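You operate a simulated robot arm through the tools that you are given. There is no shell and no other tool. Be economical: measure what you need, move in short steps, check, and stop when the job is done.

You run a simulated robot arm. Do the job below in one go: nothing can be reset, and whatever is moved stays where it is left.

Task
Put things in order on the top of the desk. At the end: the clear glass stands where the white pod (marked "MILK") stood; the teal spool from the top of the desk is on the teal coaster; the white pod from the top of the desk stands where the teal spool stood; the teal dusting pad from the top of the desk is on the case; whatever was shut is shut again. Leave all else as you found it, and nothing knocked over.

It is judged by the outcome, as a careful person would: the job done as asked, and still so three seconds after it is handed in. It fails if anything else is knocked over, pushed out of place, dropped, spilled or broken.

Robot
A 7-joint arm with a two-finger parallel gripper, fixed in place. Base frame: the origin is at the foot of the arm, x ahead of it, y to its left, z up; the work surface is at about z = 0.74. Lengths are in m, angles in rad, forces in N, time in s.
With the tool pointing down near the work surface it reaches from about 0.3 to 0.68 m from the base axis. Its first joint turns from -1.152 to 1.152 rad. Payload 1.57 kg.
Tool frame: the origin (TCP) lies between the finger pads and is the grasp point; the fingertips stand 0.03 m ahead of it; z points along the fingers, y is the line along which they close. The gripper opens to 0.11 m. The fingers are 0.024 m wide and 0.012 m thick; the gripper's body (0.048 by 0.112 m) begins 0.078 m behind the TCP.
Orientation is that of the tool frame in the base frame, as a unit quaternion [w, x, y, z]. With the fingers straight down and closing along the base's y, the tool's x points along the base's -x, its y along +y and its z along -z.

Tools
- The arm moves only by the tool move_arm. Its argument "steps" is text: rows parted by semicolons, each of 7 numbers parted by spaces: the turn, a rotation vector about the tool's x, y, z in units of 180 degrees (1.0 is 180 degrees), then the shift along the tool's x, y, z in units of 300 mm (1.0 is 300 mm), then the opening, from 0 (shut) to 1 (fully open). In form: wx wy wz dx dy dz fingers; .... A call has 1 to 20 rows; each row is the pose to reach, as a shift and turn from the pose commanded when the call began, along the tool's axes at that moment. A call with a number of a shift or a turn outside -1 to 1 is refused whole. A row lasts 0.2 s, in which the tool goes at most 0.05 m and 0.15 rad; a call with a longer step from one row to the next is refused whole, and so is a gripper value outside its range. Where a pose cannot be reached the arm comes as near as it can. A force on the tool above 40 N (or 10 N above the force at the start of the call, whichever is more), or a blocked arm, ends the call early, and 0.2 s more pass. Each finger travels about 0.108 m/s and halts on what it meets, pressing with about 28 N; the grip force reading is that of the motor and also rises with nothing between the fingers. The clock runs only during rows and for 0.2 s after the last one: add rows that repeat a pose to give the fingers time. It gives the time, the measured TCP pose, the force on the tool (base axes), the opening and the grip force at its end, in the units of the frame above (readings bear some noise), with the torque about the TCP (base axes, N m) and any sound that the robot's microphone picked up.
- Cameras (640 x 400 px; columns grow to the right, rows downward): "scene" is fixed at [0.1635, -0.3949, 1.3892]; the picture's right is [0.77, -0.64, 0.00], its down [-0.45, -0.54, -0.71] and it looks along [0.45, 0.55, -0.70] (base axes); focal length 305 px, centre (320, 200). "wrist" rides on the gripper at [0.07, 0.016, -0.141] in the tool frame; the picture's right is [-0.23, 0.97, 0.00], its down [-0.86, -0.20, -0.48] and it looks along [-0.47, -0.11, 0.88] (tool axes); focal length 222 px, centre (320, 200). There is no depth. A picture from a camera that has moved, and an enlarged one, comes with that camera's place and axes in the base frame and with its lens.
- snapshot(camera): a new picture of that camera. No time passes.
- enlarge(camera, box): a new picture of the part [left, top, right, bottom] of that camera's present view, enlarged. No time passes.
- finish_job(): hands the job in; it is judged then, once.

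Work in short steps. Places have to be worked out from the pictures, the camera data and where the tool is seen: move nearer, look again, correct. Check each grasp and each placing, and mend what went wrong. You have 120 turns and 76 pictures in all, those below and enlarged ones among them. Open the gripper and draw the arm clear of the work before you hand the job in, unless the task says otherwise; then end with one line.

The tools are called after ">>>" as a command line: name --argument value ..., lists and objects as JSON in quotes. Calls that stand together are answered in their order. move_arm: Moves the arm, as the interface text tells. Its arguments: {"type":"object","properties":{"steps":{"type":"string"}},"required":["steps"]} The other tools are called the same way: snapshot (camera) takes a picture; enlarge (camera, box) takes an enlarged picture of a part of a camera's view; finish_job () hands the job in.

At the start:

```text
time_s: 0.0
position: [0.3133, 0.1986, 1.0152]
ee_rot: [0.0, 0.0, 1.0, 0.0]
wrist_force: [-0.2, -0.4, 0.4]
wrist_torque: [0.01, -0.01, 0.02]
opening: 0.11
gripper_force: 0.2
```

scene: 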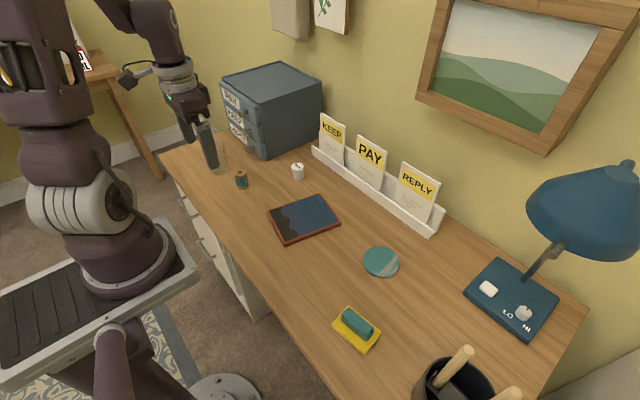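
wrist: 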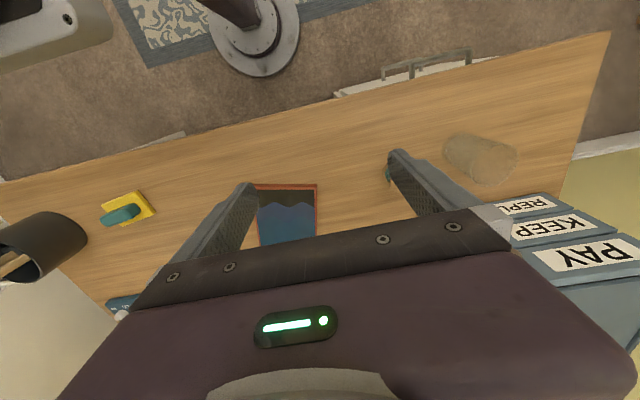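

I'll look closer at the objects on the desk before moving.

>>> enlarge --camera "scene" --box '[180, 110, 340, 210]'

>>> enlarge --camera "scene" --box '[250, 180, 410, 280]'

>>> enlarge --camera "scene" --box '[310, 260, 550, 400]'

```text
4.00 times, centred on (260, 160) of scene
camera zoom: at [0.1635, -0.3949, 1.3892], right [0.77, -0.64, 0.0], down [-0.45, -0.54, -0.71], along [0.45, 0.55, -0.7], focal length 1220 px, centre (560, 360)
```

zoom: 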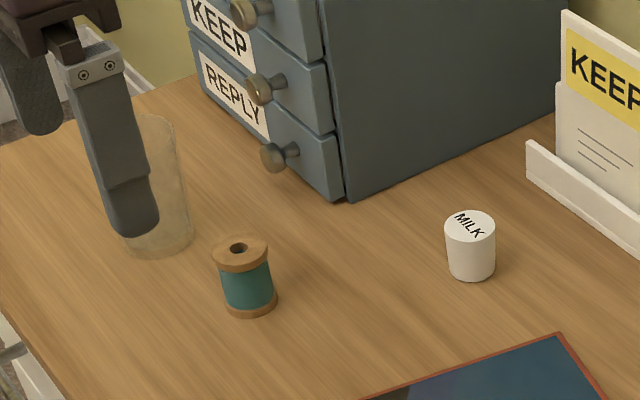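

```text
4.00 times, centred on (330, 230) of scene
camera zoom: at [0.1635, -0.3949, 1.3892], right [0.77, -0.64, 0.0], down [-0.45, -0.54, -0.71], along [0.45, 0.55, -0.7], focal length 1220 px, centre (280, 80)
```

zoom: 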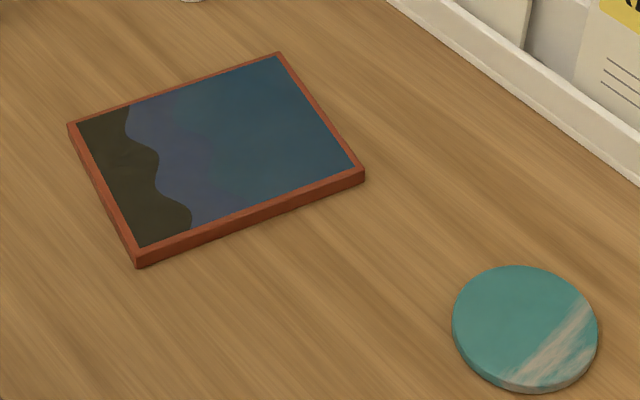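

```text
2.67 times, centred on (430, 330) of scene
camera zoom: at [0.1635, -0.3949, 1.3892], right [0.77, -0.64, 0.0], down [-0.45, -0.54, -0.71], along [0.45, 0.55, -0.7], focal length 813 px, centre (27, -147)
```

zoom: 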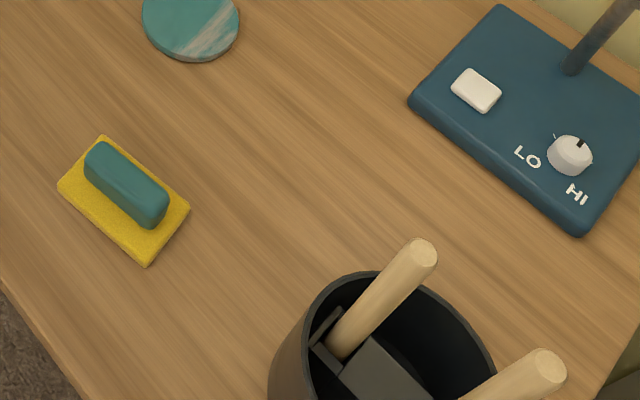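

The pod is at about (0.593, 0.236), the spool at (0.432, 0.312), the glass at (0.414, 0.431), the coaster at (0.557, -0.161), the flat case at (0.494, 0.074) and the pad at (0.393, -0.239). I'll go above the spool first.

>>> move_arm --steps "0 0 0 -0.079 0.0756 0.0568 0.9; 0 0 0 -0.158 0.151 0.1136 0.8; 0 0 0 -0.237 0.227 0.17 0.7; 0 0 0 -0.316 0.302 0.227 0.7; 0 0 0 -0.3957 0.378 0.27 0.7; 0 0 0 -0.3957 0.378 0.27 0.7"

>>> snapshot --camera "wrist"

>>> snapshot --camera "scene"

```text
time_s: 1.4
position: [0.4325, 0.3126, 0.9337]
ee_rot: [-0.001, 0.0, 1.0, 0.0]
wrist_force: [0.6, 0.7, -0.8]
wrist_torque: [0.0, 0.03, 0.0]
opening: 0.0772
gripper_force: 0.0
```

```text
70 pictures are left
camera wrist: at [0.3622, 0.3294, 1.0734], right [0.23, 0.97, 0.0], down [0.86, -0.2, 0.48], along [0.47, -0.11, -0.88], focal length 222 px, centre (320, 200)
```

wrist: 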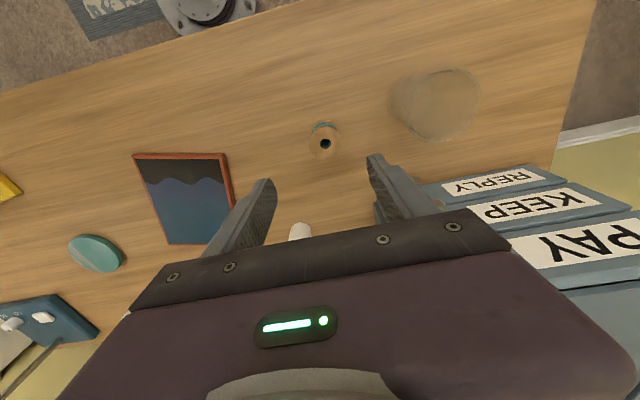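

```text
69 pictures are left
```

scene: 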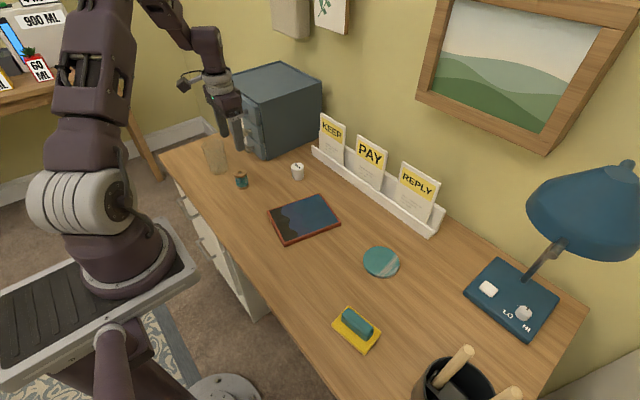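

The spool's top lies at about (0.434, 0.318), roughly 0.05 high. I'll shift slightly and descend partway, then look again.

>>> move_arm --steps "0 0 0 -0.005 0.02 0.1 0.7; 0 0 0 -0.005 0.02 0.22 0.7; 0 0 0 -0.005 0.02 0.3 0.7; 0 0 0 -0.005 0.02 0.3 0.7"

>>> snapshot --camera "wrist"

>>> enlarge --camera "scene" --box '[180, 110, 340, 210]'

```text
time_s: 2.4
position: [0.4338, 0.319, 0.8435]
ee_rot: [0.0, 0.001, 1.0, -0.001]
wrist_force: [-0.5, 0.0, -0.4]
wrist_torque: [0.0, -0.02, 0.0]
opening: 0.077
gripper_force: 0.0
```

```text
68 pictures are left
camera wrist: at [0.363, 0.3347, 0.9842], right [0.23, 0.97, 0.0], down [0.85, -0.2, 0.48], along [0.47, -0.11, -0.88], focal length 222 px, centre (320, 200)
```

wrist: 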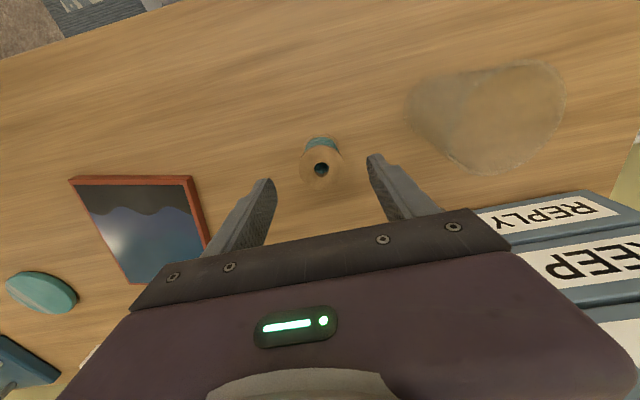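

```text
4.00 times, centred on (260, 160) of scene
camera zoom: at [0.1635, -0.3949, 1.3892], right [0.77, -0.64, 0.0], down [-0.45, -0.54, -0.71], along [0.45, 0.55, -0.7], focal length 1220 px, centre (560, 360)
```

zoom: 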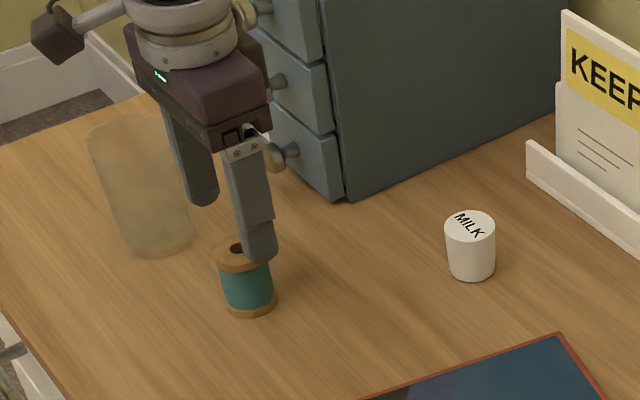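

The spool is centred between the fingers, and the glass is about 2 cm clear. I'll descend and grip.

>>> move_arm --steps "0 0 0 -0.004 0 0.1 0.7; 0 0 0 -0.004 0 0.18 0.7; 0 0 0 -0.004 0 0.222 0.7; 0 0 0 -0.004 0 0.222 0.7; 0 0 0 -0.004 0 0.222 0.5; 0 0 0 -0.004 0 0.222 0.3; 0 0 0 -0.004 0 0.222 0.2; 0 0 0 -0.004 0 0.222 0.2"

>>> enlarge --camera "scene" --box '[180, 110, 340, 210]'

```text
time_s: 4.2
position: [0.4345, 0.3208, 0.7771]
ee_rot: [0.001, 0.0, 1.0, 0.001]
wrist_force: [-0.7, -0.9, 0.1]
wrist_torque: [-0.01, -0.02, 0.02]
opening: 0.0415
gripper_force: 27.8
```

```text
4.00 times, centred on (260, 160) of scene
camera zoom: at [0.1635, -0.3949, 1.3892], right [0.77, -0.64, 0.0], down [-0.45, -0.54, -0.71], along [0.45, 0.55, -0.7], focal length 1220 px, centre (560, 360)
```

zoom: 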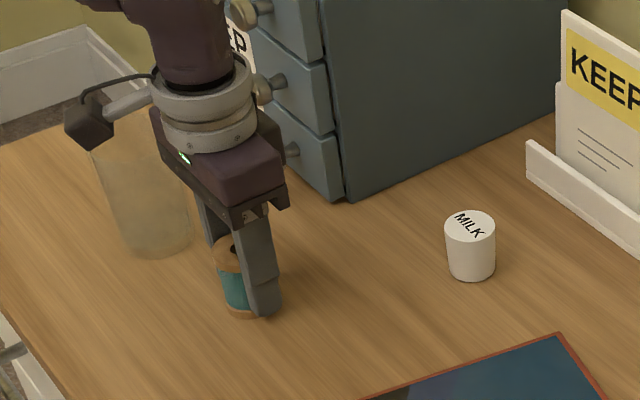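

The spool is gripped at 0.0415 wide, centred at (0.435, 0.320). I'll lift it and carry it towards the coaster.

>>> move_arm --steps "0 0 0 0 0 -0.08 0.2; 0 0 0 0 0 -0.2 0.2; 0 0 0 0 0 -0.3 0.2; 0 0 0 0 0 -0.4 0.2; 0 0 0 -0.03 -0.15 -0.4 0.2; 0 0 0 -0.06 -0.3 -0.4 0.2; 0 0 0 -0.1 -0.45 -0.4 0.2; 0 0 0 -0.14 -0.6 -0.4 0.2; 0 0 0 -0.18 -0.75 -0.4 0.2; 0 0 0 -0.22 -0.9 -0.4 0.2; 0 0 0 -0.22 -0.9 -0.4 0.2"

>>> snapshot --camera "scene"

>>> snapshot --camera "wrist"

```text
time_s: 6.6
position: [0.5018, 0.0457, 0.8986]
ee_rot: [0.0, 0.0, 1.0, 0.0]
wrist_force: [-0.2, -0.3, 0.3]
wrist_torque: [0.0, -0.01, 0.02]
opening: 0.0412
gripper_force: 27.4
```

```text
65 pictures are left
```

scene: 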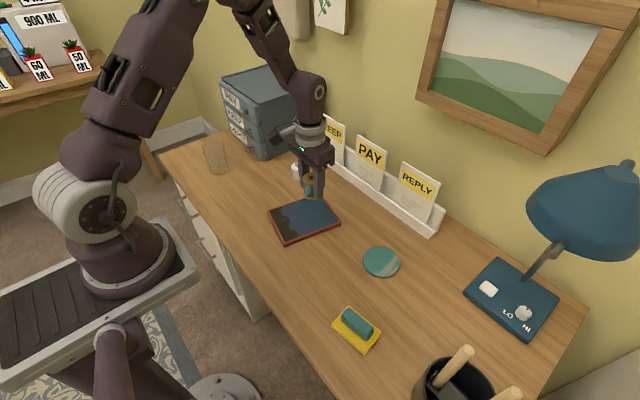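

```text
64 pictures are left
camera wrist: at [0.4307, 0.0617, 1.0383], right [0.23, 0.97, 0.0], down [0.86, -0.2, 0.48], along [0.47, -0.11, -0.88], focal length 222 px, centre (320, 200)
```

wrist: 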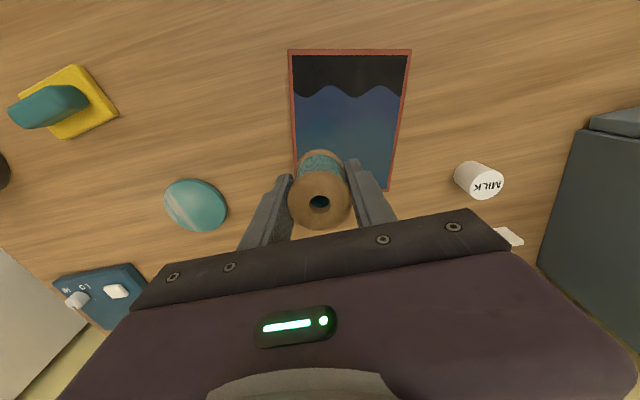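

The coaster computes to (0.555, -0.161) from both cameras. I'll carry the spool over it and lower partway.

>>> move_arm --steps "0 0 0 -0.036 -0.14 0 0.2; 0 0 0 -0.072 -0.28 0 0.2; 0 0 0 -0.108 -0.42 0 0.2; 0 0 0 -0.144 -0.56 0 0.2; 0 0 0 -0.18 -0.689 0 0.2; 0 0 0 -0.18 -0.689 0.1 0.2; 0 0 0 -0.18 -0.689 0.2 0.2; 0 0 0 -0.18 -0.689 0.28 0.2; 0 0 0 -0.18 -0.689 0.28 0.2"

>>> enlarge --camera "scene" --box '[320, 180, 480, 280]'

>>> snapshot --camera "wrist"

```text
time_s: 8.6
position: [0.5556, -0.1592, 0.8146]
ee_rot: [0.0, 0.0, 1.0, -0.001]
wrist_force: [0.5, 0.1, 0.2]
wrist_torque: [0.01, 0.02, 0.0]
opening: 0.0415
gripper_force: 28.1
```

```text
4.00 times, centred on (400, 230) of scene
camera zoom: at [0.1635, -0.3949, 1.3892], right [0.77, -0.64, 0.0], down [-0.45, -0.54, -0.71], along [0.45, 0.55, -0.7], focal length 1220 px, centre (0, 80)
```

zoom: 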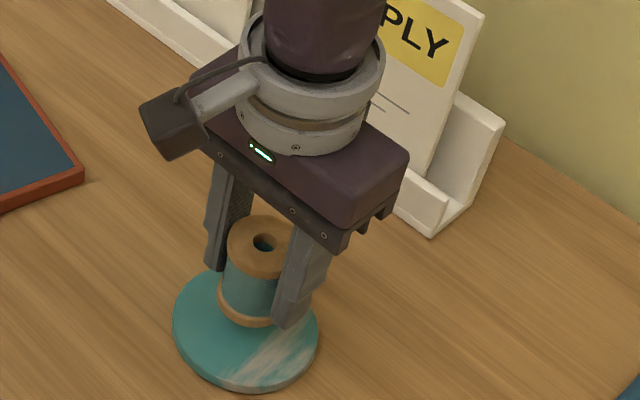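

```text
62 pictures are left
camera wrist: at [0.4855, -0.1433, 0.9539], right [0.23, 0.97, 0.0], down [0.85, -0.2, 0.48], along [0.47, -0.11, -0.88], focal length 222 px, centre (320, 200)
```

wrist: 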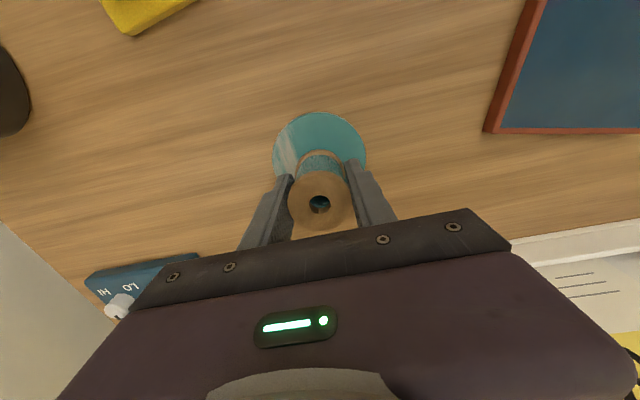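

The spool sits over the coaster's middle. I'll lower it gently until contact.

>>> move_arm --steps "0 0 0 0 -0.003 0.04 0.2; 0 0 0 0 -0.003 0.07 0.2; 0 0 0 0 -0.003 0.08 0.2; 0 0 0 0 -0.003 0.085 0.2; 0 0 0 0 -0.003 0.085 0.2"

>>> enlarge --camera "scene" --box '[340, 210, 420, 290]'

```text
time_s: 9.8
position: [0.5565, -0.1592, 0.7888]
ee_rot: [0.001, -0.001, 1.0, 0.0]
wrist_force: [-2.4, -1.3, 16.8]
wrist_torque: [-0.19, 0.07, 0.11]
opening: 0.0412
gripper_force: 27.8
```

```text
5.00 times, centred on (380, 250) of scene
camera zoom: at [0.1632, -0.3949, 1.3893], right [0.77, -0.64, 0.0], down [-0.45, -0.54, -0.71], along [0.45, 0.55, -0.7], focal length 1524 px, centre (20, -50)
```

zoom: 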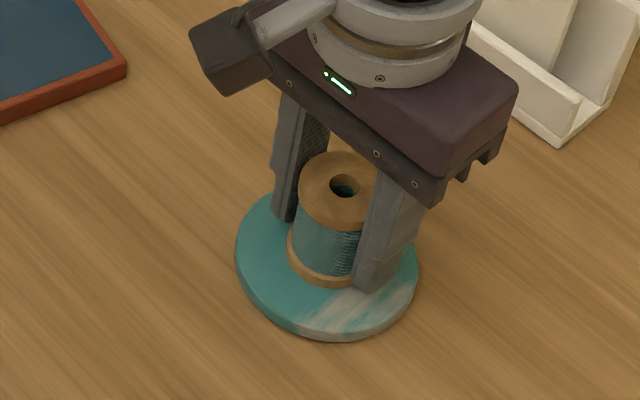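

Contact is made (17 N up) and the spool is centred. I'll open, rise straight up, and check.

>>> move_arm --steps "0 0 0 0 0 -0.004 0.3; 0 0 0 0 0 -0.004 0.5; 0 0 0 0 0 -0.004 0.7; 0 0 0 0 0 -0.004 0.7; 0 0 0 0 0 -0.1 0.7; 0 0 0 0 0 -0.2 0.7; 0 0 0 0 0 -0.33 0.7; 0 0 0 0 0 -0.4 0.7"

>>> enlarge --camera "scene" --box '[320, 190, 440, 310]'

```text
time_s: 11.6
position: [0.5556, -0.1605, 0.9072]
ee_rot: [0.001, 0.0, 1.0, 0.0]
wrist_force: [0.0, -0.7, -0.6]
wrist_torque: [0.02, 0.02, -0.02]
opening: 0.0771
gripper_force: 0.1
```

```text
3.33 times, centred on (380, 250) of scene
camera zoom: at [0.1635, -0.3949, 1.3892], right [0.77, -0.64, 0.0], down [-0.45, -0.54, -0.71], along [0.45, 0.55, -0.7], focal length 1016 px, centre (120, 33)
```

zoom: 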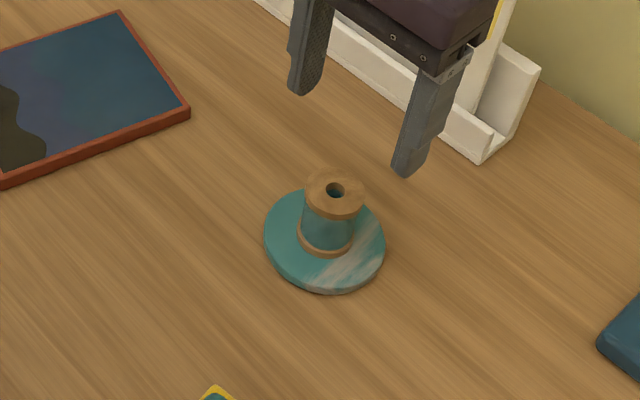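

The spool is standing on the coaster. Next I'll move toward the pod.

>>> move_arm --steps "0 0 0 0 0.15 0 0.7; 0 0 0 0 0.3 0 0.7; 0 0 0 0 0.45 0 0.7; 0 0 0 -0.01 0.6 0 0.7; 0 0 0 -0.04 0.75 0 0.7; 0 0 0 -0.08 0.88 0 0.7; 0 0 0 -0.11 1.0 0 0.7"

>>> move_arm --steps "0 0 0 -0.01 0.13 0 0.7; 0 0 0 -0.018 0.23 0.05 0.7; 0 0 0 -0.018 0.323 0.1 0.7; 0 0 0 -0.018 0.323 0.15 0.7; 0 0 0 -0.018 0.323 0.15 0.7"

>>> snapshot --camera "wrist"

>>> enlarge --camera "scene" --box '[220, 110, 380, 210]'

```text
time_s: 13.2
position: [0.5873, 0.1408, 0.9076]
ee_rot: [0.0, 0.001, 1.0, 0.0]
wrist_force: [0.2, -0.1, -0.5]
wrist_torque: [-0.03, 0.03, 0.0]
opening: 0.0771
gripper_force: 0.1
```

```text
time_s: 14.4
position: [0.5926, 0.2377, 0.8632]
ee_rot: [-0.001, 0.0, 1.0, 0.0]
wrist_force: [-0.5, -0.1, 0.2]
wrist_torque: [0.02, -0.01, 0.01]
opening: 0.0769
gripper_force: 0.1
```

```text
59 pictures are left
camera wrist: at [0.5227, 0.2537, 1.0034], right [0.23, 0.97, 0.0], down [0.86, -0.2, 0.48], along [0.47, -0.11, -0.88], focal length 222 px, centre (320, 200)
```

wrist: 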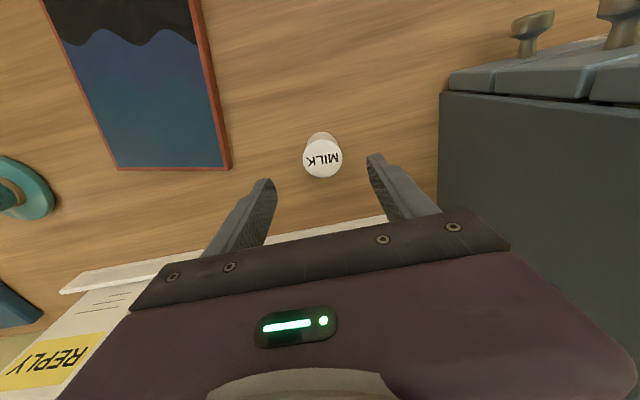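

```text
4.00 times, centred on (300, 160) of scene
camera zoom: at [0.1635, -0.3949, 1.3892], right [0.77, -0.64, 0.0], down [-0.45, -0.54, -0.71], along [0.45, 0.55, -0.7], focal length 1220 px, centre (400, 360)
```

zoom: 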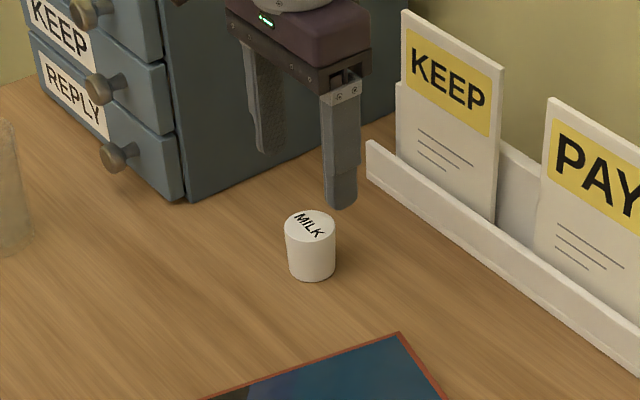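

The pod is under the gripper at about (0.593, 0.238). I'll descend and grip it.

>>> move_arm --steps "0 0 0 -0.003 0.002 0.12 0.7; 0 0 0 -0.003 0.002 0.22 0.7; 0 0 0 -0.003 0.002 0.287 0.7; 0 0 0 -0.003 0.002 0.287 0.7; 0 0 0 -0.003 0.002 0.287 0.5; 0 0 0 -0.003 0.002 0.287 0.35; 0 0 0 -0.003 0.002 0.287 0.2; 0 0 0 -0.003 0.002 0.287 0.2"

>>> enlarge --camera "scene" --box '[220, 110, 380, 210]'

```text
time_s: 16.2
position: [0.5938, 0.2364, 0.7765]
ee_rot: [0.0, 0.001, 1.0, -0.001]
wrist_force: [-0.1, 0.3, -0.1]
wrist_torque: [0.0, -0.02, 0.02]
opening: 0.039
gripper_force: 27.7
```

```text
4.00 times, centred on (300, 160) of scene
camera zoom: at [0.1635, -0.3949, 1.3892], right [0.77, -0.64, 0.0], down [-0.45, -0.54, -0.71], along [0.45, 0.55, -0.7], focal length 1220 px, centre (400, 360)
```

zoom: 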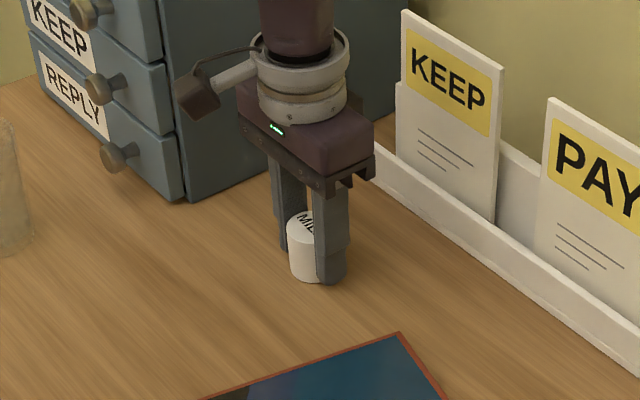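

The pod is gripped at 0.039 wide. I'll lift it and carry it to the spool's old place at (0.435, 0.319), stopping high to look.

>>> move_arm --steps "0 0 0 0 0 -0.08 0.2; 0 0 0 0 0 -0.2 0.2; 0 0 0 0 0 -0.3 0.2; 0 0 0 0.15 0 -0.3 0.2; 0 0 0 0.3 0 -0.3 0.2; 0 0 0 0.44 0.06 -0.3 0.2; 0 0 0 0.529 0.18 -0.3 0.2; 0 0 0 0.529 0.277 -0.3 0.2; 0 0 0 0.529 0.277 -0.2 0.2; 0 0 0 0.529 0.277 -0.1 0.2; 0 0 0 0.529 0.277 -0.1 0.2"

>>> snapshot --camera "wrist"

>>> enlarge --camera "scene" --box '[180, 110, 340, 210]'

```text
time_s: 18.6
position: [0.4344, 0.3215, 0.8082]
ee_rot: [0.0, 0.0, 1.0, 0.0]
wrist_force: [0.1, -0.5, -0.5]
wrist_torque: [-0.02, -0.01, 0.02]
opening: 0.0385
gripper_force: 28.2
```

```text
56 pictures are left
camera wrist: at [0.3628, 0.3373, 0.9488], right [0.23, 0.97, 0.0], down [0.85, -0.2, 0.48], along [0.47, -0.11, -0.88], focal length 222 px, centre (320, 200)
```

wrist: 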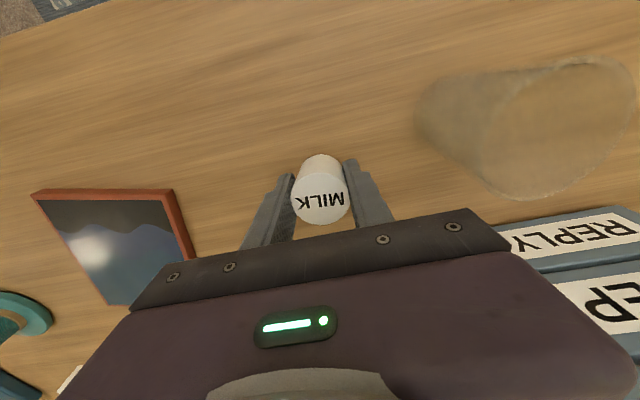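

```text
4.00 times, centred on (260, 160) of scene
camera zoom: at [0.1635, -0.3949, 1.3892], right [0.77, -0.64, 0.0], down [-0.45, -0.54, -0.71], along [0.45, 0.55, -0.7], focal length 1220 px, centre (560, 360)
```

zoom: 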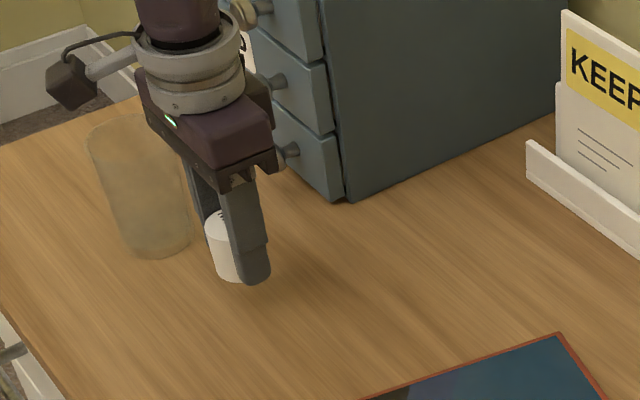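

The pod is above the spool's old spot. I'll lower the remaining 3 cm.

>>> move_arm --steps "0 0 0 0 -0.005 0.05 0.2; 0 0 0 0 -0.005 0.085 0.2; 0 0 0 0 -0.005 0.1 0.2; 0 0 0 0 -0.005 0.106 0.2; 0 0 0 0 -0.005 0.106 0.2"

```text
time_s: 19.8
position: [0.4352, 0.3181, 0.776]
ee_rot: [0.0, 0.0, 1.0, 0.001]
wrist_force: [-1.3, -0.9, 4.7]
wrist_torque: [-0.1, 0.05, -0.01]
opening: 0.0388
gripper_force: 28.2
```

A light 4.7 N contact shows the pod is down. I'll open a little and rise.

>>> move_arm --steps "0 0 0 0 0 0 0.45; 0 0 0 0 0 0 0.65; 0 0 0 0 0 0 0.65; 0 0 0 0 0 -0.1 0.65; 0 0 0 0 0 -0.2 0.65; 0 0 0 0 0 -0.35 0.65; 0 0 0 0 0 -0.5 0.65; 0 0 0 0 0 -0.64 0.8; 0 0 0 0 0 -0.64 0.9"

>>> snapshot --camera "wrist"

>>> enlarge --camera "scene" --box '[180, 110, 340, 210]'

```text
time_s: 21.8
position: [0.4348, 0.3169, 0.9692]
ee_rot: [0.0, 0.0, 1.0, 0.0]
wrist_force: [-0.3, 0.0, -0.3]
wrist_torque: [-0.01, 0.02, -0.03]
opening: 0.0992
gripper_force: 0.1
```

```text
54 pictures are left
camera wrist: at [0.3638, 0.3332, 1.1091], right [0.23, 0.97, 0.0], down [0.86, -0.2, 0.48], along [0.47, -0.11, -0.88], focal length 222 px, centre (320, 200)
```

wrist: 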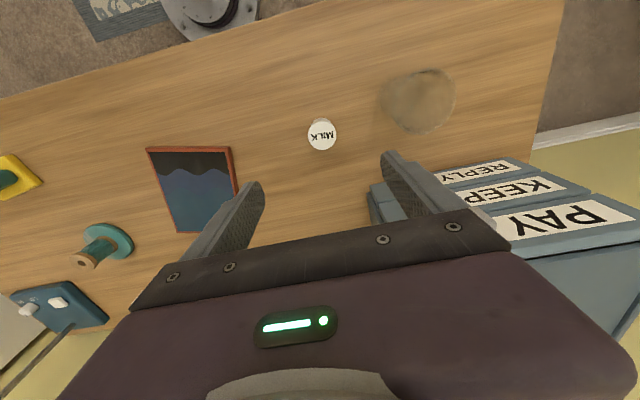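

```text
4.00 times, centred on (260, 160) of scene
camera zoom: at [0.1635, -0.3949, 1.3892], right [0.77, -0.64, 0.0], down [-0.45, -0.54, -0.71], along [0.45, 0.55, -0.7], focal length 1220 px, centre (560, 360)
```

zoom: 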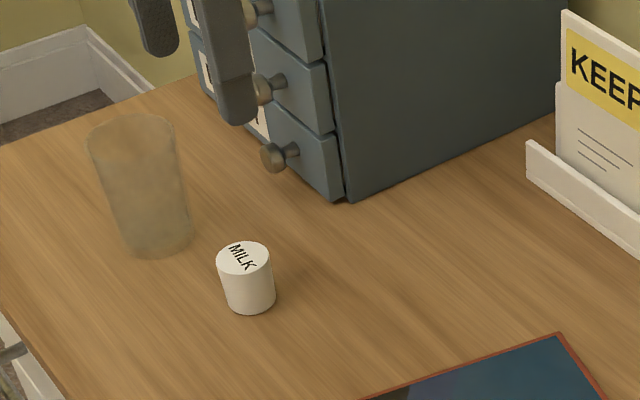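

The pod is standing in its new place. The glass is at about (0.414, 0.432), roughly 0.11 tall, empty, and wider at the rim. I'll move above it and look.

>>> move_arm --steps "0 0 0 0.02 0.12 0 0.9; 0 0 0 0.05 0.25 0 0.9; 0 0 0 0.07 0.38 0 0.9; 0 0 0 0.07 0.38 0 0.9"

>>> snapshot --camera "wrist"

>>> enlarge --camera "scene" --box '[150, 90, 310, 190]'

```text
time_s: 22.8
position: [0.4161, 0.4313, 0.9674]
ee_rot: [0.0, 0.0, 1.0, 0.0]
wrist_force: [0.1, 0.6, 0.5]
wrist_torque: [-0.01, -0.03, -0.02]
opening: 0.0992
gripper_force: 0.1
```

```text
52 pictures are left
camera wrist: at [0.3452, 0.4471, 1.1079], right [0.23, 0.97, 0.0], down [0.86, -0.2, 0.48], along [0.47, -0.11, -0.88], focal length 222 px, centre (320, 200)
```

wrist: 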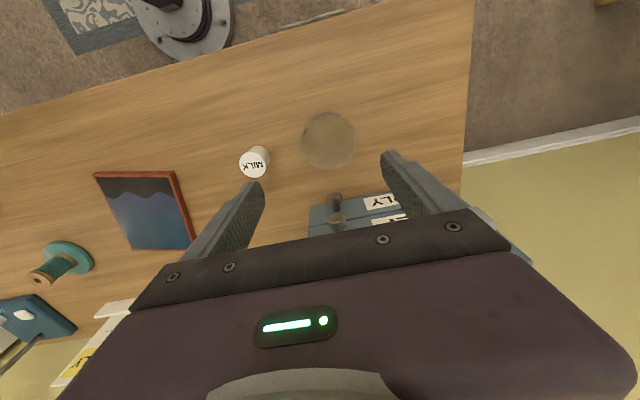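

```text
4.00 times, centred on (230, 140) of scene
camera zoom: at [0.1635, -0.3949, 1.3892], right [0.77, -0.64, 0.0], down [-0.45, -0.54, -0.71], along [0.45, 0.55, -0.7], focal length 1220 px, centre (680, 440)
```

zoom: 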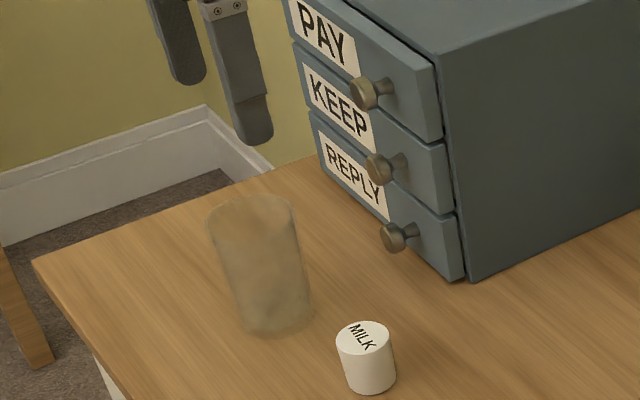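

I'll zoom in on the glass in the wrist view for a more exact centre.

>>> enlarge --camera "wrist" --box '[280, 90, 380, 190]'

>>> enlarge --camera "scene" --box '[190, 130, 250, 190]'

```text
4.00 times, centred on (330, 140) of wrist
camera zoom: at [0.3452, 0.4471, 1.1079], right [0.23, 0.97, 0.0], down [0.86, -0.2, 0.48], along [0.47, -0.11, -0.88], focal length 888 px, centre (280, 440)
```

zoom: 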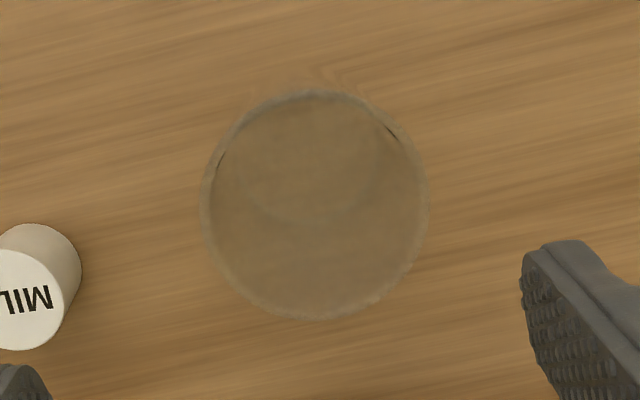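

```text
6.67 times, centred on (220, 160) of scene
camera zoom: at [0.1635, -0.3949, 1.3892], right [0.77, -0.64, 0.0], down [-0.45, -0.54, -0.71], along [0.45, 0.55, -0.7], focal length 2032 px, centre (987, 467)
```

zoom: 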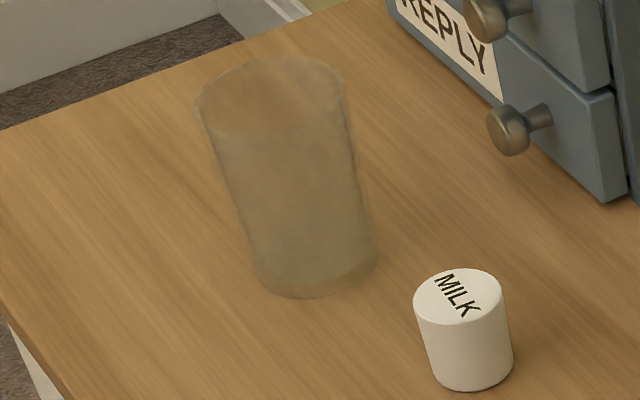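

The glass centre is near (0.413, 0.439), with a rim of about 0.069 across at z ≈ 0.84. I'll descend around it, still open.

>>> move_arm --steps "0 0 0 0.01 0.026 0 0.95; 0 0 0 0.01 0.026 0.1 0.95; 0 0 0 0.01 0.026 0.2 0.95; 0 0 0 0.01 0.026 0.28 0.95; 0 0 0 0.01 0.026 0.28 0.95"

>>> enlarge --camera "wrist" --box '[220, 90, 420, 215]'

>>> enlarge --camera "scene" --box '[180, 100, 260, 180]'

```text
time_s: 24.0
position: [0.411, 0.4405, 0.8838]
ee_rot: [0.0, 0.0, 1.0, 0.0]
wrist_force: [0.1, -0.4, -0.3]
wrist_torque: [-0.01, -0.02, 0.01]
opening: 0.1046
gripper_force: 0.2
```

```text
3.20 times, centred on (320, 152) of wrist
camera zoom: at [0.3405, 0.4567, 1.024], right [0.23, 0.97, 0.0], down [0.86, -0.2, 0.48], along [0.47, -0.11, -0.88], focal length 711 px, centre (320, 352)
```

zoom: 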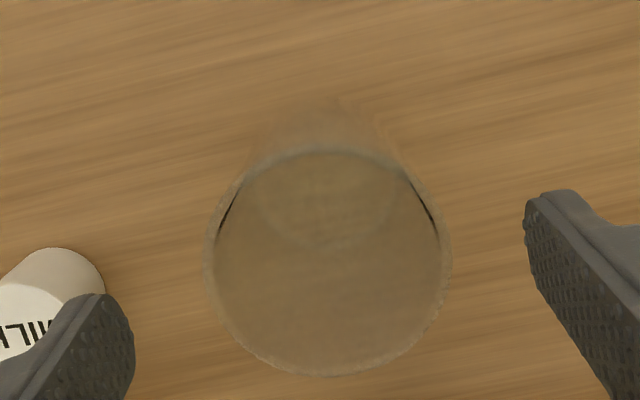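

```text
5.00 times, centred on (220, 140) of scene
camera zoom: at [0.1635, -0.3949, 1.3892], right [0.77, -0.64, 0.0], down [-0.45, -0.54, -0.71], along [0.45, 0.55, -0.7], focal length 1524 px, centre (820, 500)
```

zoom: 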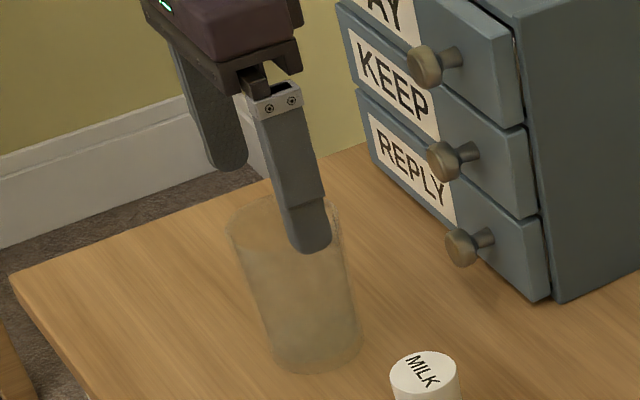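

The glass is centred between the fingers. I'll go down and close gently.

>>> move_arm --steps "0 0 0 -0.003 0.003 0.08 0.95; 0 0 0 -0.003 0.003 0.16 0.95; 0 0 0 -0.003 0.003 0.235 0.95; 0 0 0 -0.003 0.003 0.235 0.95; 0 0 0 -0.003 0.003 0.235 0.85; 0 0 0 -0.003 0.003 0.235 0.75; 0 0 0 -0.003 0.003 0.235 0.65; 0 0 0 -0.003 0.003 0.235 0.58; 0 0 0 -0.003 0.003 0.235 0.58"

>>> enlarge --camera "scene" --box '[180, 100, 260, 180]'

```text
time_s: 26.0
position: [0.4135, 0.4425, 0.812]
ee_rot: [0.0, 0.0, 1.0, -0.001]
wrist_force: [-0.2, -0.7, 1.4]
wrist_torque: [0.01, -0.02, -0.01]
opening: 0.0668
gripper_force: 28.6
```

```text
5.00 times, centred on (220, 140) of scene
camera zoom: at [0.1635, -0.395, 1.3892], right [0.77, -0.64, 0.0], down [-0.45, -0.54, -0.71], along [0.45, 0.55, -0.7], focal length 1524 px, centre (820, 500)
```

zoom: 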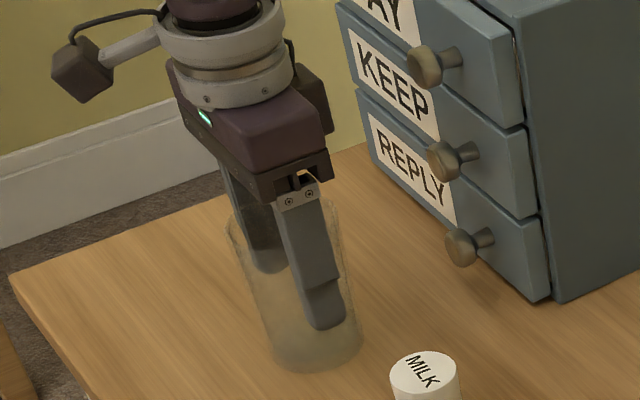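

The glass is gripped at 0.0668 wide. I'll lift straight up a bit and check it hangs upright.

>>> move_arm --steps "0 0 0 0 0 -0.05 0.58; 0 0 0 0 0 -0.15 0.58; 0 0 0 0 0 -0.28 0.58; 0 0 0 0 0 -0.4 0.58; 0 0 0 0 0 -0.4 0.58"

>>> enlarge --camera "scene" --box '[170, 80, 280, 190]'

```text
time_s: 27.2
position: [0.4123, 0.442, 0.9321]
ee_rot: [0.0, 0.0, 1.0, 0.0]
wrist_force: [-1.1, 0.6, -2.0]
wrist_torque: [-0.01, 0.03, -0.02]
opening: 0.067
gripper_force: 27.9
```

```text
3.64 times, centred on (225, 135) of scene
camera zoom: at [0.1635, -0.3949, 1.3892], right [0.77, -0.64, 0.0], down [-0.45, -0.54, -0.71], along [0.45, 0.55, -0.7], focal length 1109 px, centre (666, 436)
```

zoom: 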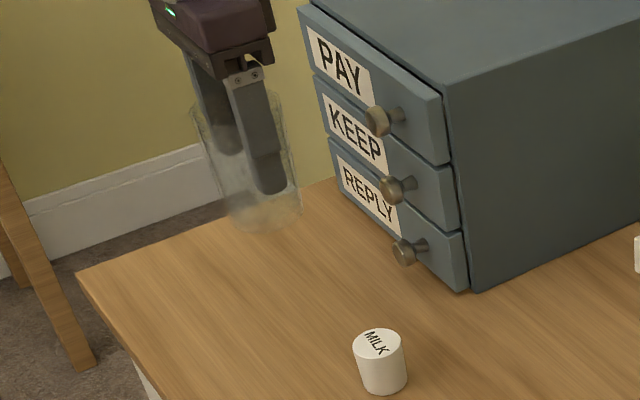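

The glass is held upright. I'll carry it in -y past the knobs, then forward to the pod's old place.

>>> move_arm --steps "0 0 0 0 -0.1 0 0.58; 0 0 0 0 -0.23 0 0.58; 0 0 0 0 -0.36 0 0.58; 0 0 0 0 -0.49 0 0.58; 0 0 0 -0.07 -0.6 0 0.58; 0 0 0 -0.18 -0.66 0 0.58; 0 0 0 -0.31 -0.685 0 0.58; 0 0 0 -0.44 -0.685 0 0.58; 0 0 0 -0.55 -0.685 0 0.58; 0 0 0 -0.602 -0.685 0 0.58; 0 0 0 -0.602 -0.685 0.1 0.58; 0 0 0 -0.602 -0.685 0.2 0.58; 0 0 0 -0.602 -0.685 0.3 0.58; 0 0 0 -0.602 -0.685 0.3 0.58"

>>> enlarge --camera "scene" --box '[220, 100, 380, 200]'

>>> snapshot --camera "wrist"

```text
time_s: 30.2
position: [0.5941, 0.2362, 0.8407]
ee_rot: [-0.001, 0.0, 1.0, 0.0]
wrist_force: [-0.5, 0.4, -1.6]
wrist_torque: [0.02, -0.03, 0.01]
opening: 0.0668
gripper_force: 27.8
```

```text
4.00 times, centred on (300, 150) of scene
camera zoom: at [0.1636, -0.3949, 1.3892], right [0.77, -0.64, 0.0], down [-0.45, -0.54, -0.71], along [0.45, 0.55, -0.7], focal length 1220 px, centre (400, 400)
```

zoom: 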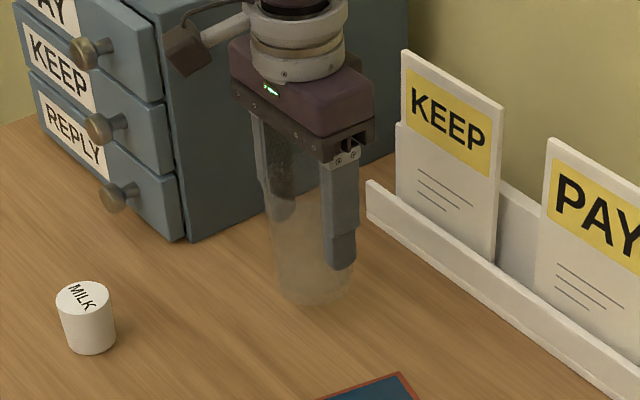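

```text
43 pictures are left
camera wrist: at [0.5238, 0.2522, 0.9813], right [0.23, 0.97, 0.0], down [0.85, -0.2, 0.48], along [0.47, -0.11, -0.88], focal length 222 px, centre (320, 200)
```

wrist: 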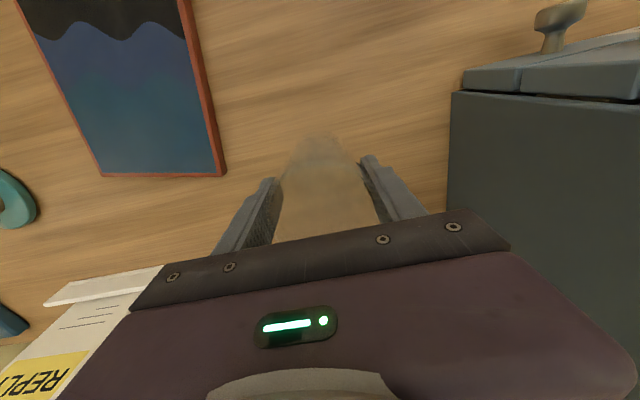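

The glass is over the pod's old place. I'll lower it to the height it was gripped at.

>>> move_arm --steps "0 0 0 0 0.003 0.05 0.58; 0 0 0 0 0.003 0.08 0.58; 0 0 0 0 0.003 0.092 0.58; 0 0 0 0 0.003 0.098 0.58; 0 0 0 0 0.003 0.098 0.58"

```text
time_s: 31.4
position: [0.593, 0.2378, 0.8136]
ee_rot: [0.0, -0.001, 1.0, 0.0]
wrist_force: [0.2, -0.9, -2.2]
wrist_torque: [0.01, 0.01, 0.02]
opening: 0.0667
gripper_force: 28.1
```

There is no contact yet, so I'll lower in very small steps.

>>> move_arm --steps "0 0 0 0 0 0.005 0.58; 0 0 0 0 0 0.01 0.58; 0 0 0 0 0 0.01 0.58"

```text
time_s: 32.2
position: [0.5937, 0.237, 0.8102]
ee_rot: [0.001, 0.0, 1.0, 0.0]
wrist_force: [-2.5, -3.9, 19.9]
wrist_torque: [0.01, -0.3, 0.04]
opening: 0.067
gripper_force: 28.2
```

Contact is made at about 20 N. I'll ease up slightly, open slowly, and rise straight up.

>>> move_arm --steps "0 0 0 0 0 -0.005 0.58; 0 0 0 0 0 -0.005 0.66; 0 0 0 0 0 -0.005 0.75; 0 0 0 0 0 -0.005 0.85; 0 0 0 0 0 -0.005 0.95; 0 0 0 0 0 -0.005 0.95; 0 0 0 0 0 -0.1 0.95; 0 0 0 0 0 -0.25 0.95; 0 0 0 0 0 -0.4 0.95; 0 0 0 0 0 -0.5 0.95"

>>> snapshot --camera "scene"

>>> enlarge --camera "scene" --box '[220, 100, 380, 200]'

>>> snapshot --camera "wrist"

```text
time_s: 34.4
position: [0.5944, 0.236, 0.9619]
ee_rot: [0.0, 0.0, 1.0, 0.0]
wrist_force: [0.3, -1.3, -0.6]
wrist_torque: [0.0, -0.02, -0.01]
opening: 0.1046
gripper_force: 0.0
```

```text
42 pictures are left
```

scene: 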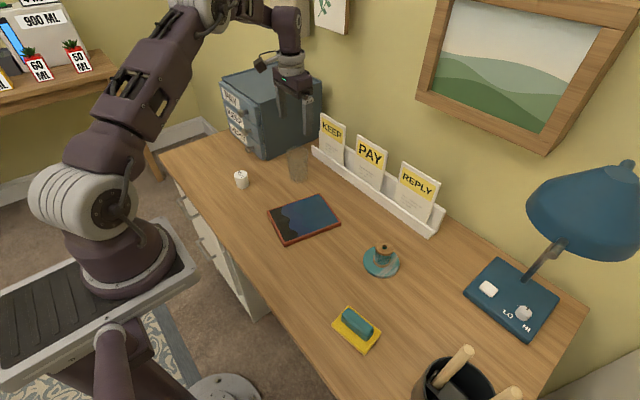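

```text
4.00 times, centred on (300, 150) of scene
camera zoom: at [0.1635, -0.3949, 1.3892], right [0.77, -0.64, 0.0], down [-0.45, -0.54, -0.71], along [0.45, 0.55, -0.7], focal length 1220 px, centre (400, 400)
```

zoom: 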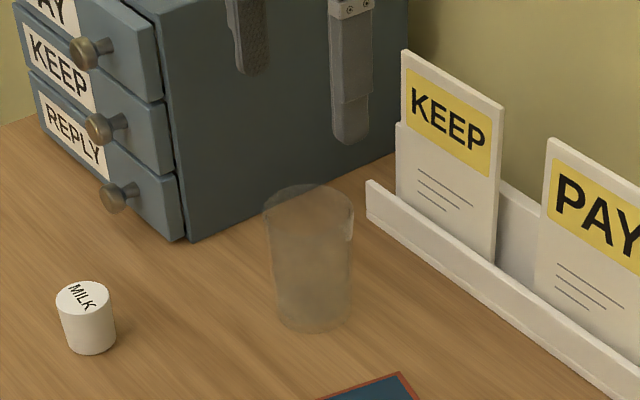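

```text
40 pictures are left
camera wrist: at [0.5236, 0.2527, 1.1012], right [0.23, 0.97, 0.0], down [0.86, -0.2, 0.48], along [0.47, -0.11, -0.88], focal length 222 px, centre (320, 200)
```

wrist: 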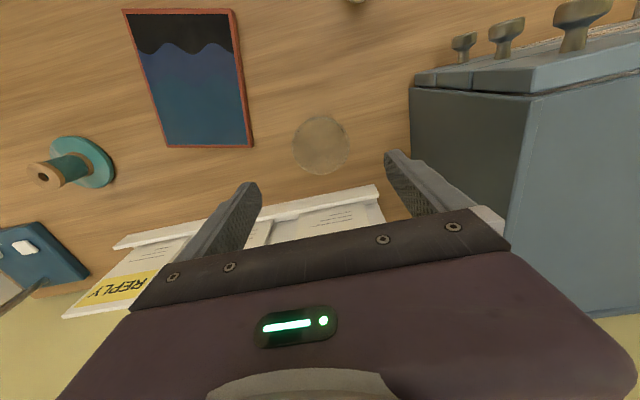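

The glass stands where the pod was, and the spool and pod are fine. Now the pad: its teal handle runs nearly along base y, so I'll turn the hand 90° on the way there.

>>> move_arm --steps "0 0 0.045 0.03 -0.09 0 0.9; 0 0 0.09 0.06 -0.18 0 0.85; 0 0 0.135 0.095 -0.27 0 0.8; 0 0 0.18 0.13 -0.36 0 0.75; 0 0 0.225 0.16 -0.45 0 0.7; 0 0 0.27 0.19 -0.54 0 0.65; 0 0 0.315 0.22 -0.63 0 0.6; 0 0 0.36 0.25 -0.72 0 0.6; 0 0 0.405 0.28 -0.81 0 0.6; 0 0 0.45 0.32 -0.9 0 0.6; 0 0 0.48 0.35 -1 0 0.6; 0 0 0.5 0.35 -1 0 0.6"

>>> snapshot --camera "wrist"

```text
time_s: 37.0
position: [0.4891, -0.0631, 0.9607]
ee_rot: [0.0, 0.707, 0.707, 0.0]
wrist_force: [-0.1, 0.5, -0.3]
wrist_torque: [-0.02, 0.02, -0.02]
opening: 0.066
gripper_force: 0.2
```

```text
39 pictures are left
camera wrist: at [0.504, 0.0066, 1.101], right [0.97, -0.23, 0.0], down [-0.2, -0.85, 0.48], along [-0.11, -0.47, -0.88], focal length 222 px, centre (320, 200)
```

wrist: 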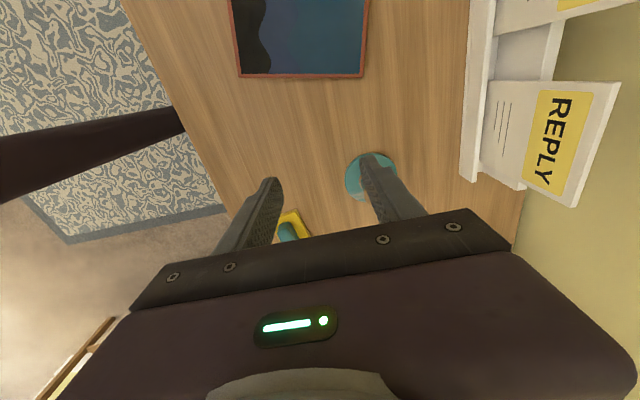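

The turn went as expected. Now on to above the pad.

>>> move_arm --steps "0 0 0 -0.12 -0.08 0 0.6; 0 0 0 -0.24 -0.15 0 0.6; 0 0 0 -0.36 -0.22 0 0.6; 0 0 0 -0.48 -0.27 0 0.6; 0 0 0 -0.587 -0.32 0.06 0.6; 0 0 0 -0.587 -0.32 0.15 0.6; 0 0 0 -0.587 -0.32 0.15 0.6"

>>> snapshot --camera "wrist"

>>> enlarge --camera "scene" --box '[300, 260, 460, 360]'

```text
time_s: 38.6
position: [0.3917, -0.2405, 0.9157]
ee_rot: [0.0, 0.707, 0.707, 0.001]
wrist_force: [0.2, 0.5, -0.3]
wrist_torque: [0.0, 0.01, -0.01]
opening: 0.0659
gripper_force: 0.0
```

```text
38 pictures are left
camera wrist: at [0.4071, -0.1701, 1.0564], right [0.97, -0.23, 0.0], down [-0.2, -0.86, 0.48], along [-0.11, -0.47, -0.88], focal length 222 px, centre (320, 200)
```

wrist: 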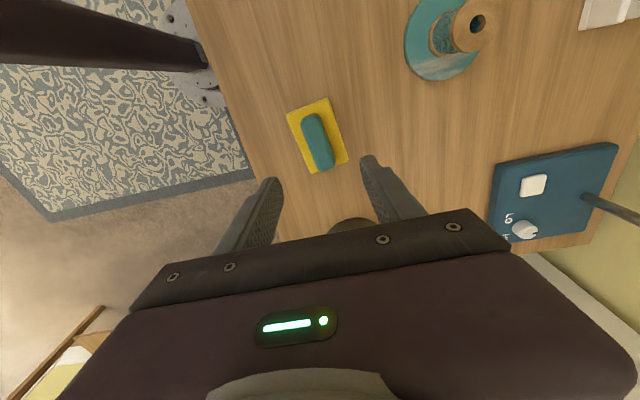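

```text
4.00 times, centred on (380, 310) of scene
camera zoom: at [0.1635, -0.3949, 1.3892], right [0.77, -0.64, 0.0], down [-0.45, -0.54, -0.71], along [0.45, 0.55, -0.7], focal length 1220 px, centre (80, -240)
```

zoom: 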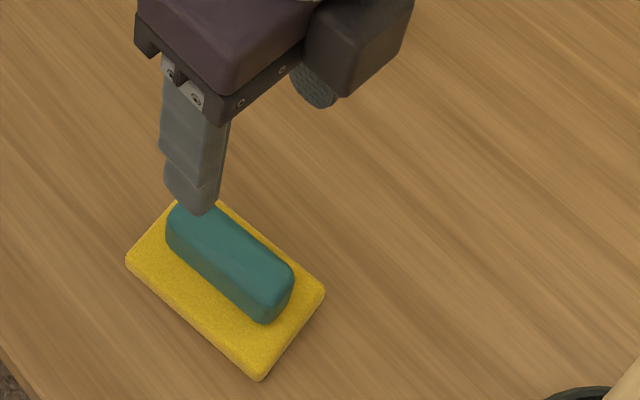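

The handle is at about (0.390, -0.239), turned about 4° from y. I'll align and descend to just above the pad.

>>> move_arm --steps "0 0 -0.022 0 -0.004 0.1 0.6; 0 0 -0.022 0.004 -0.004 0.2 0.6; 0 0 -0.022 0.004 -0.004 0.3 0.6; 0 0 -0.022 0.004 -0.004 0.37 0.6; 0 0 -0.022 0.004 -0.004 0.37 0.6"

>>> snapshot --camera "wrist"

>>> enlarge --camera "scene" --box '[310, 280, 410, 360]'

```text
time_s: 39.8
position: [0.3919, -0.2385, 0.803]
ee_rot: [0.0, 0.682, 0.732, 0.0]
wrist_force: [0.9, 0.3, 0.3]
wrist_torque: [-0.02, 0.0, -0.01]
opening: 0.0659
gripper_force: 0.1
```

```text
36 pictures are left
camera wrist: at [0.4016, -0.1676, 0.9439], right [0.99, -0.16, 0.0], down [-0.14, -0.87, 0.48], along [-0.08, -0.47, -0.88], focal length 222 px, centre (320, 200)
```

wrist: 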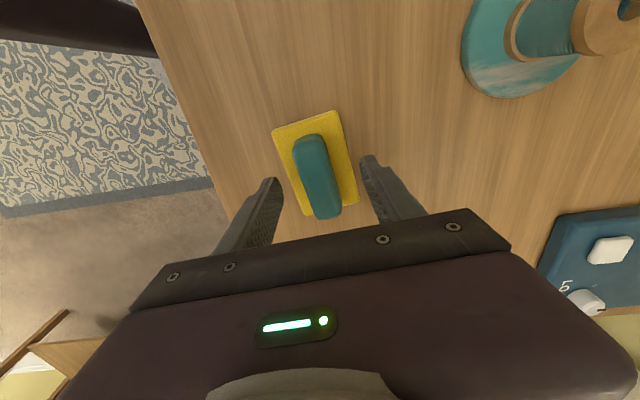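

```text
5.00 times, centred on (360, 320) of scene
camera zoom: at [0.1635, -0.3949, 1.3892], right [0.77, -0.64, 0.0], down [-0.45, -0.54, -0.71], along [0.45, 0.55, -0.7], focal length 1524 px, centre (120, -400)
```

zoom: 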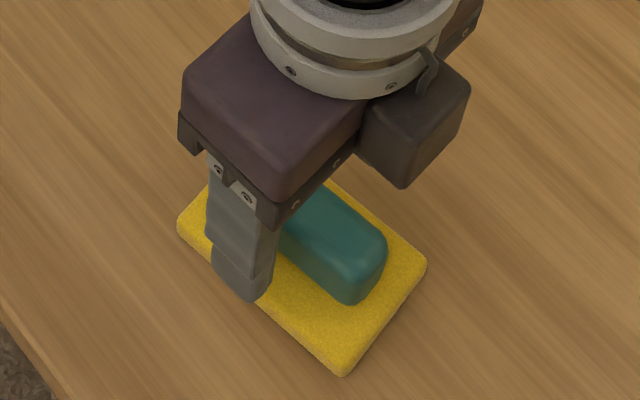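

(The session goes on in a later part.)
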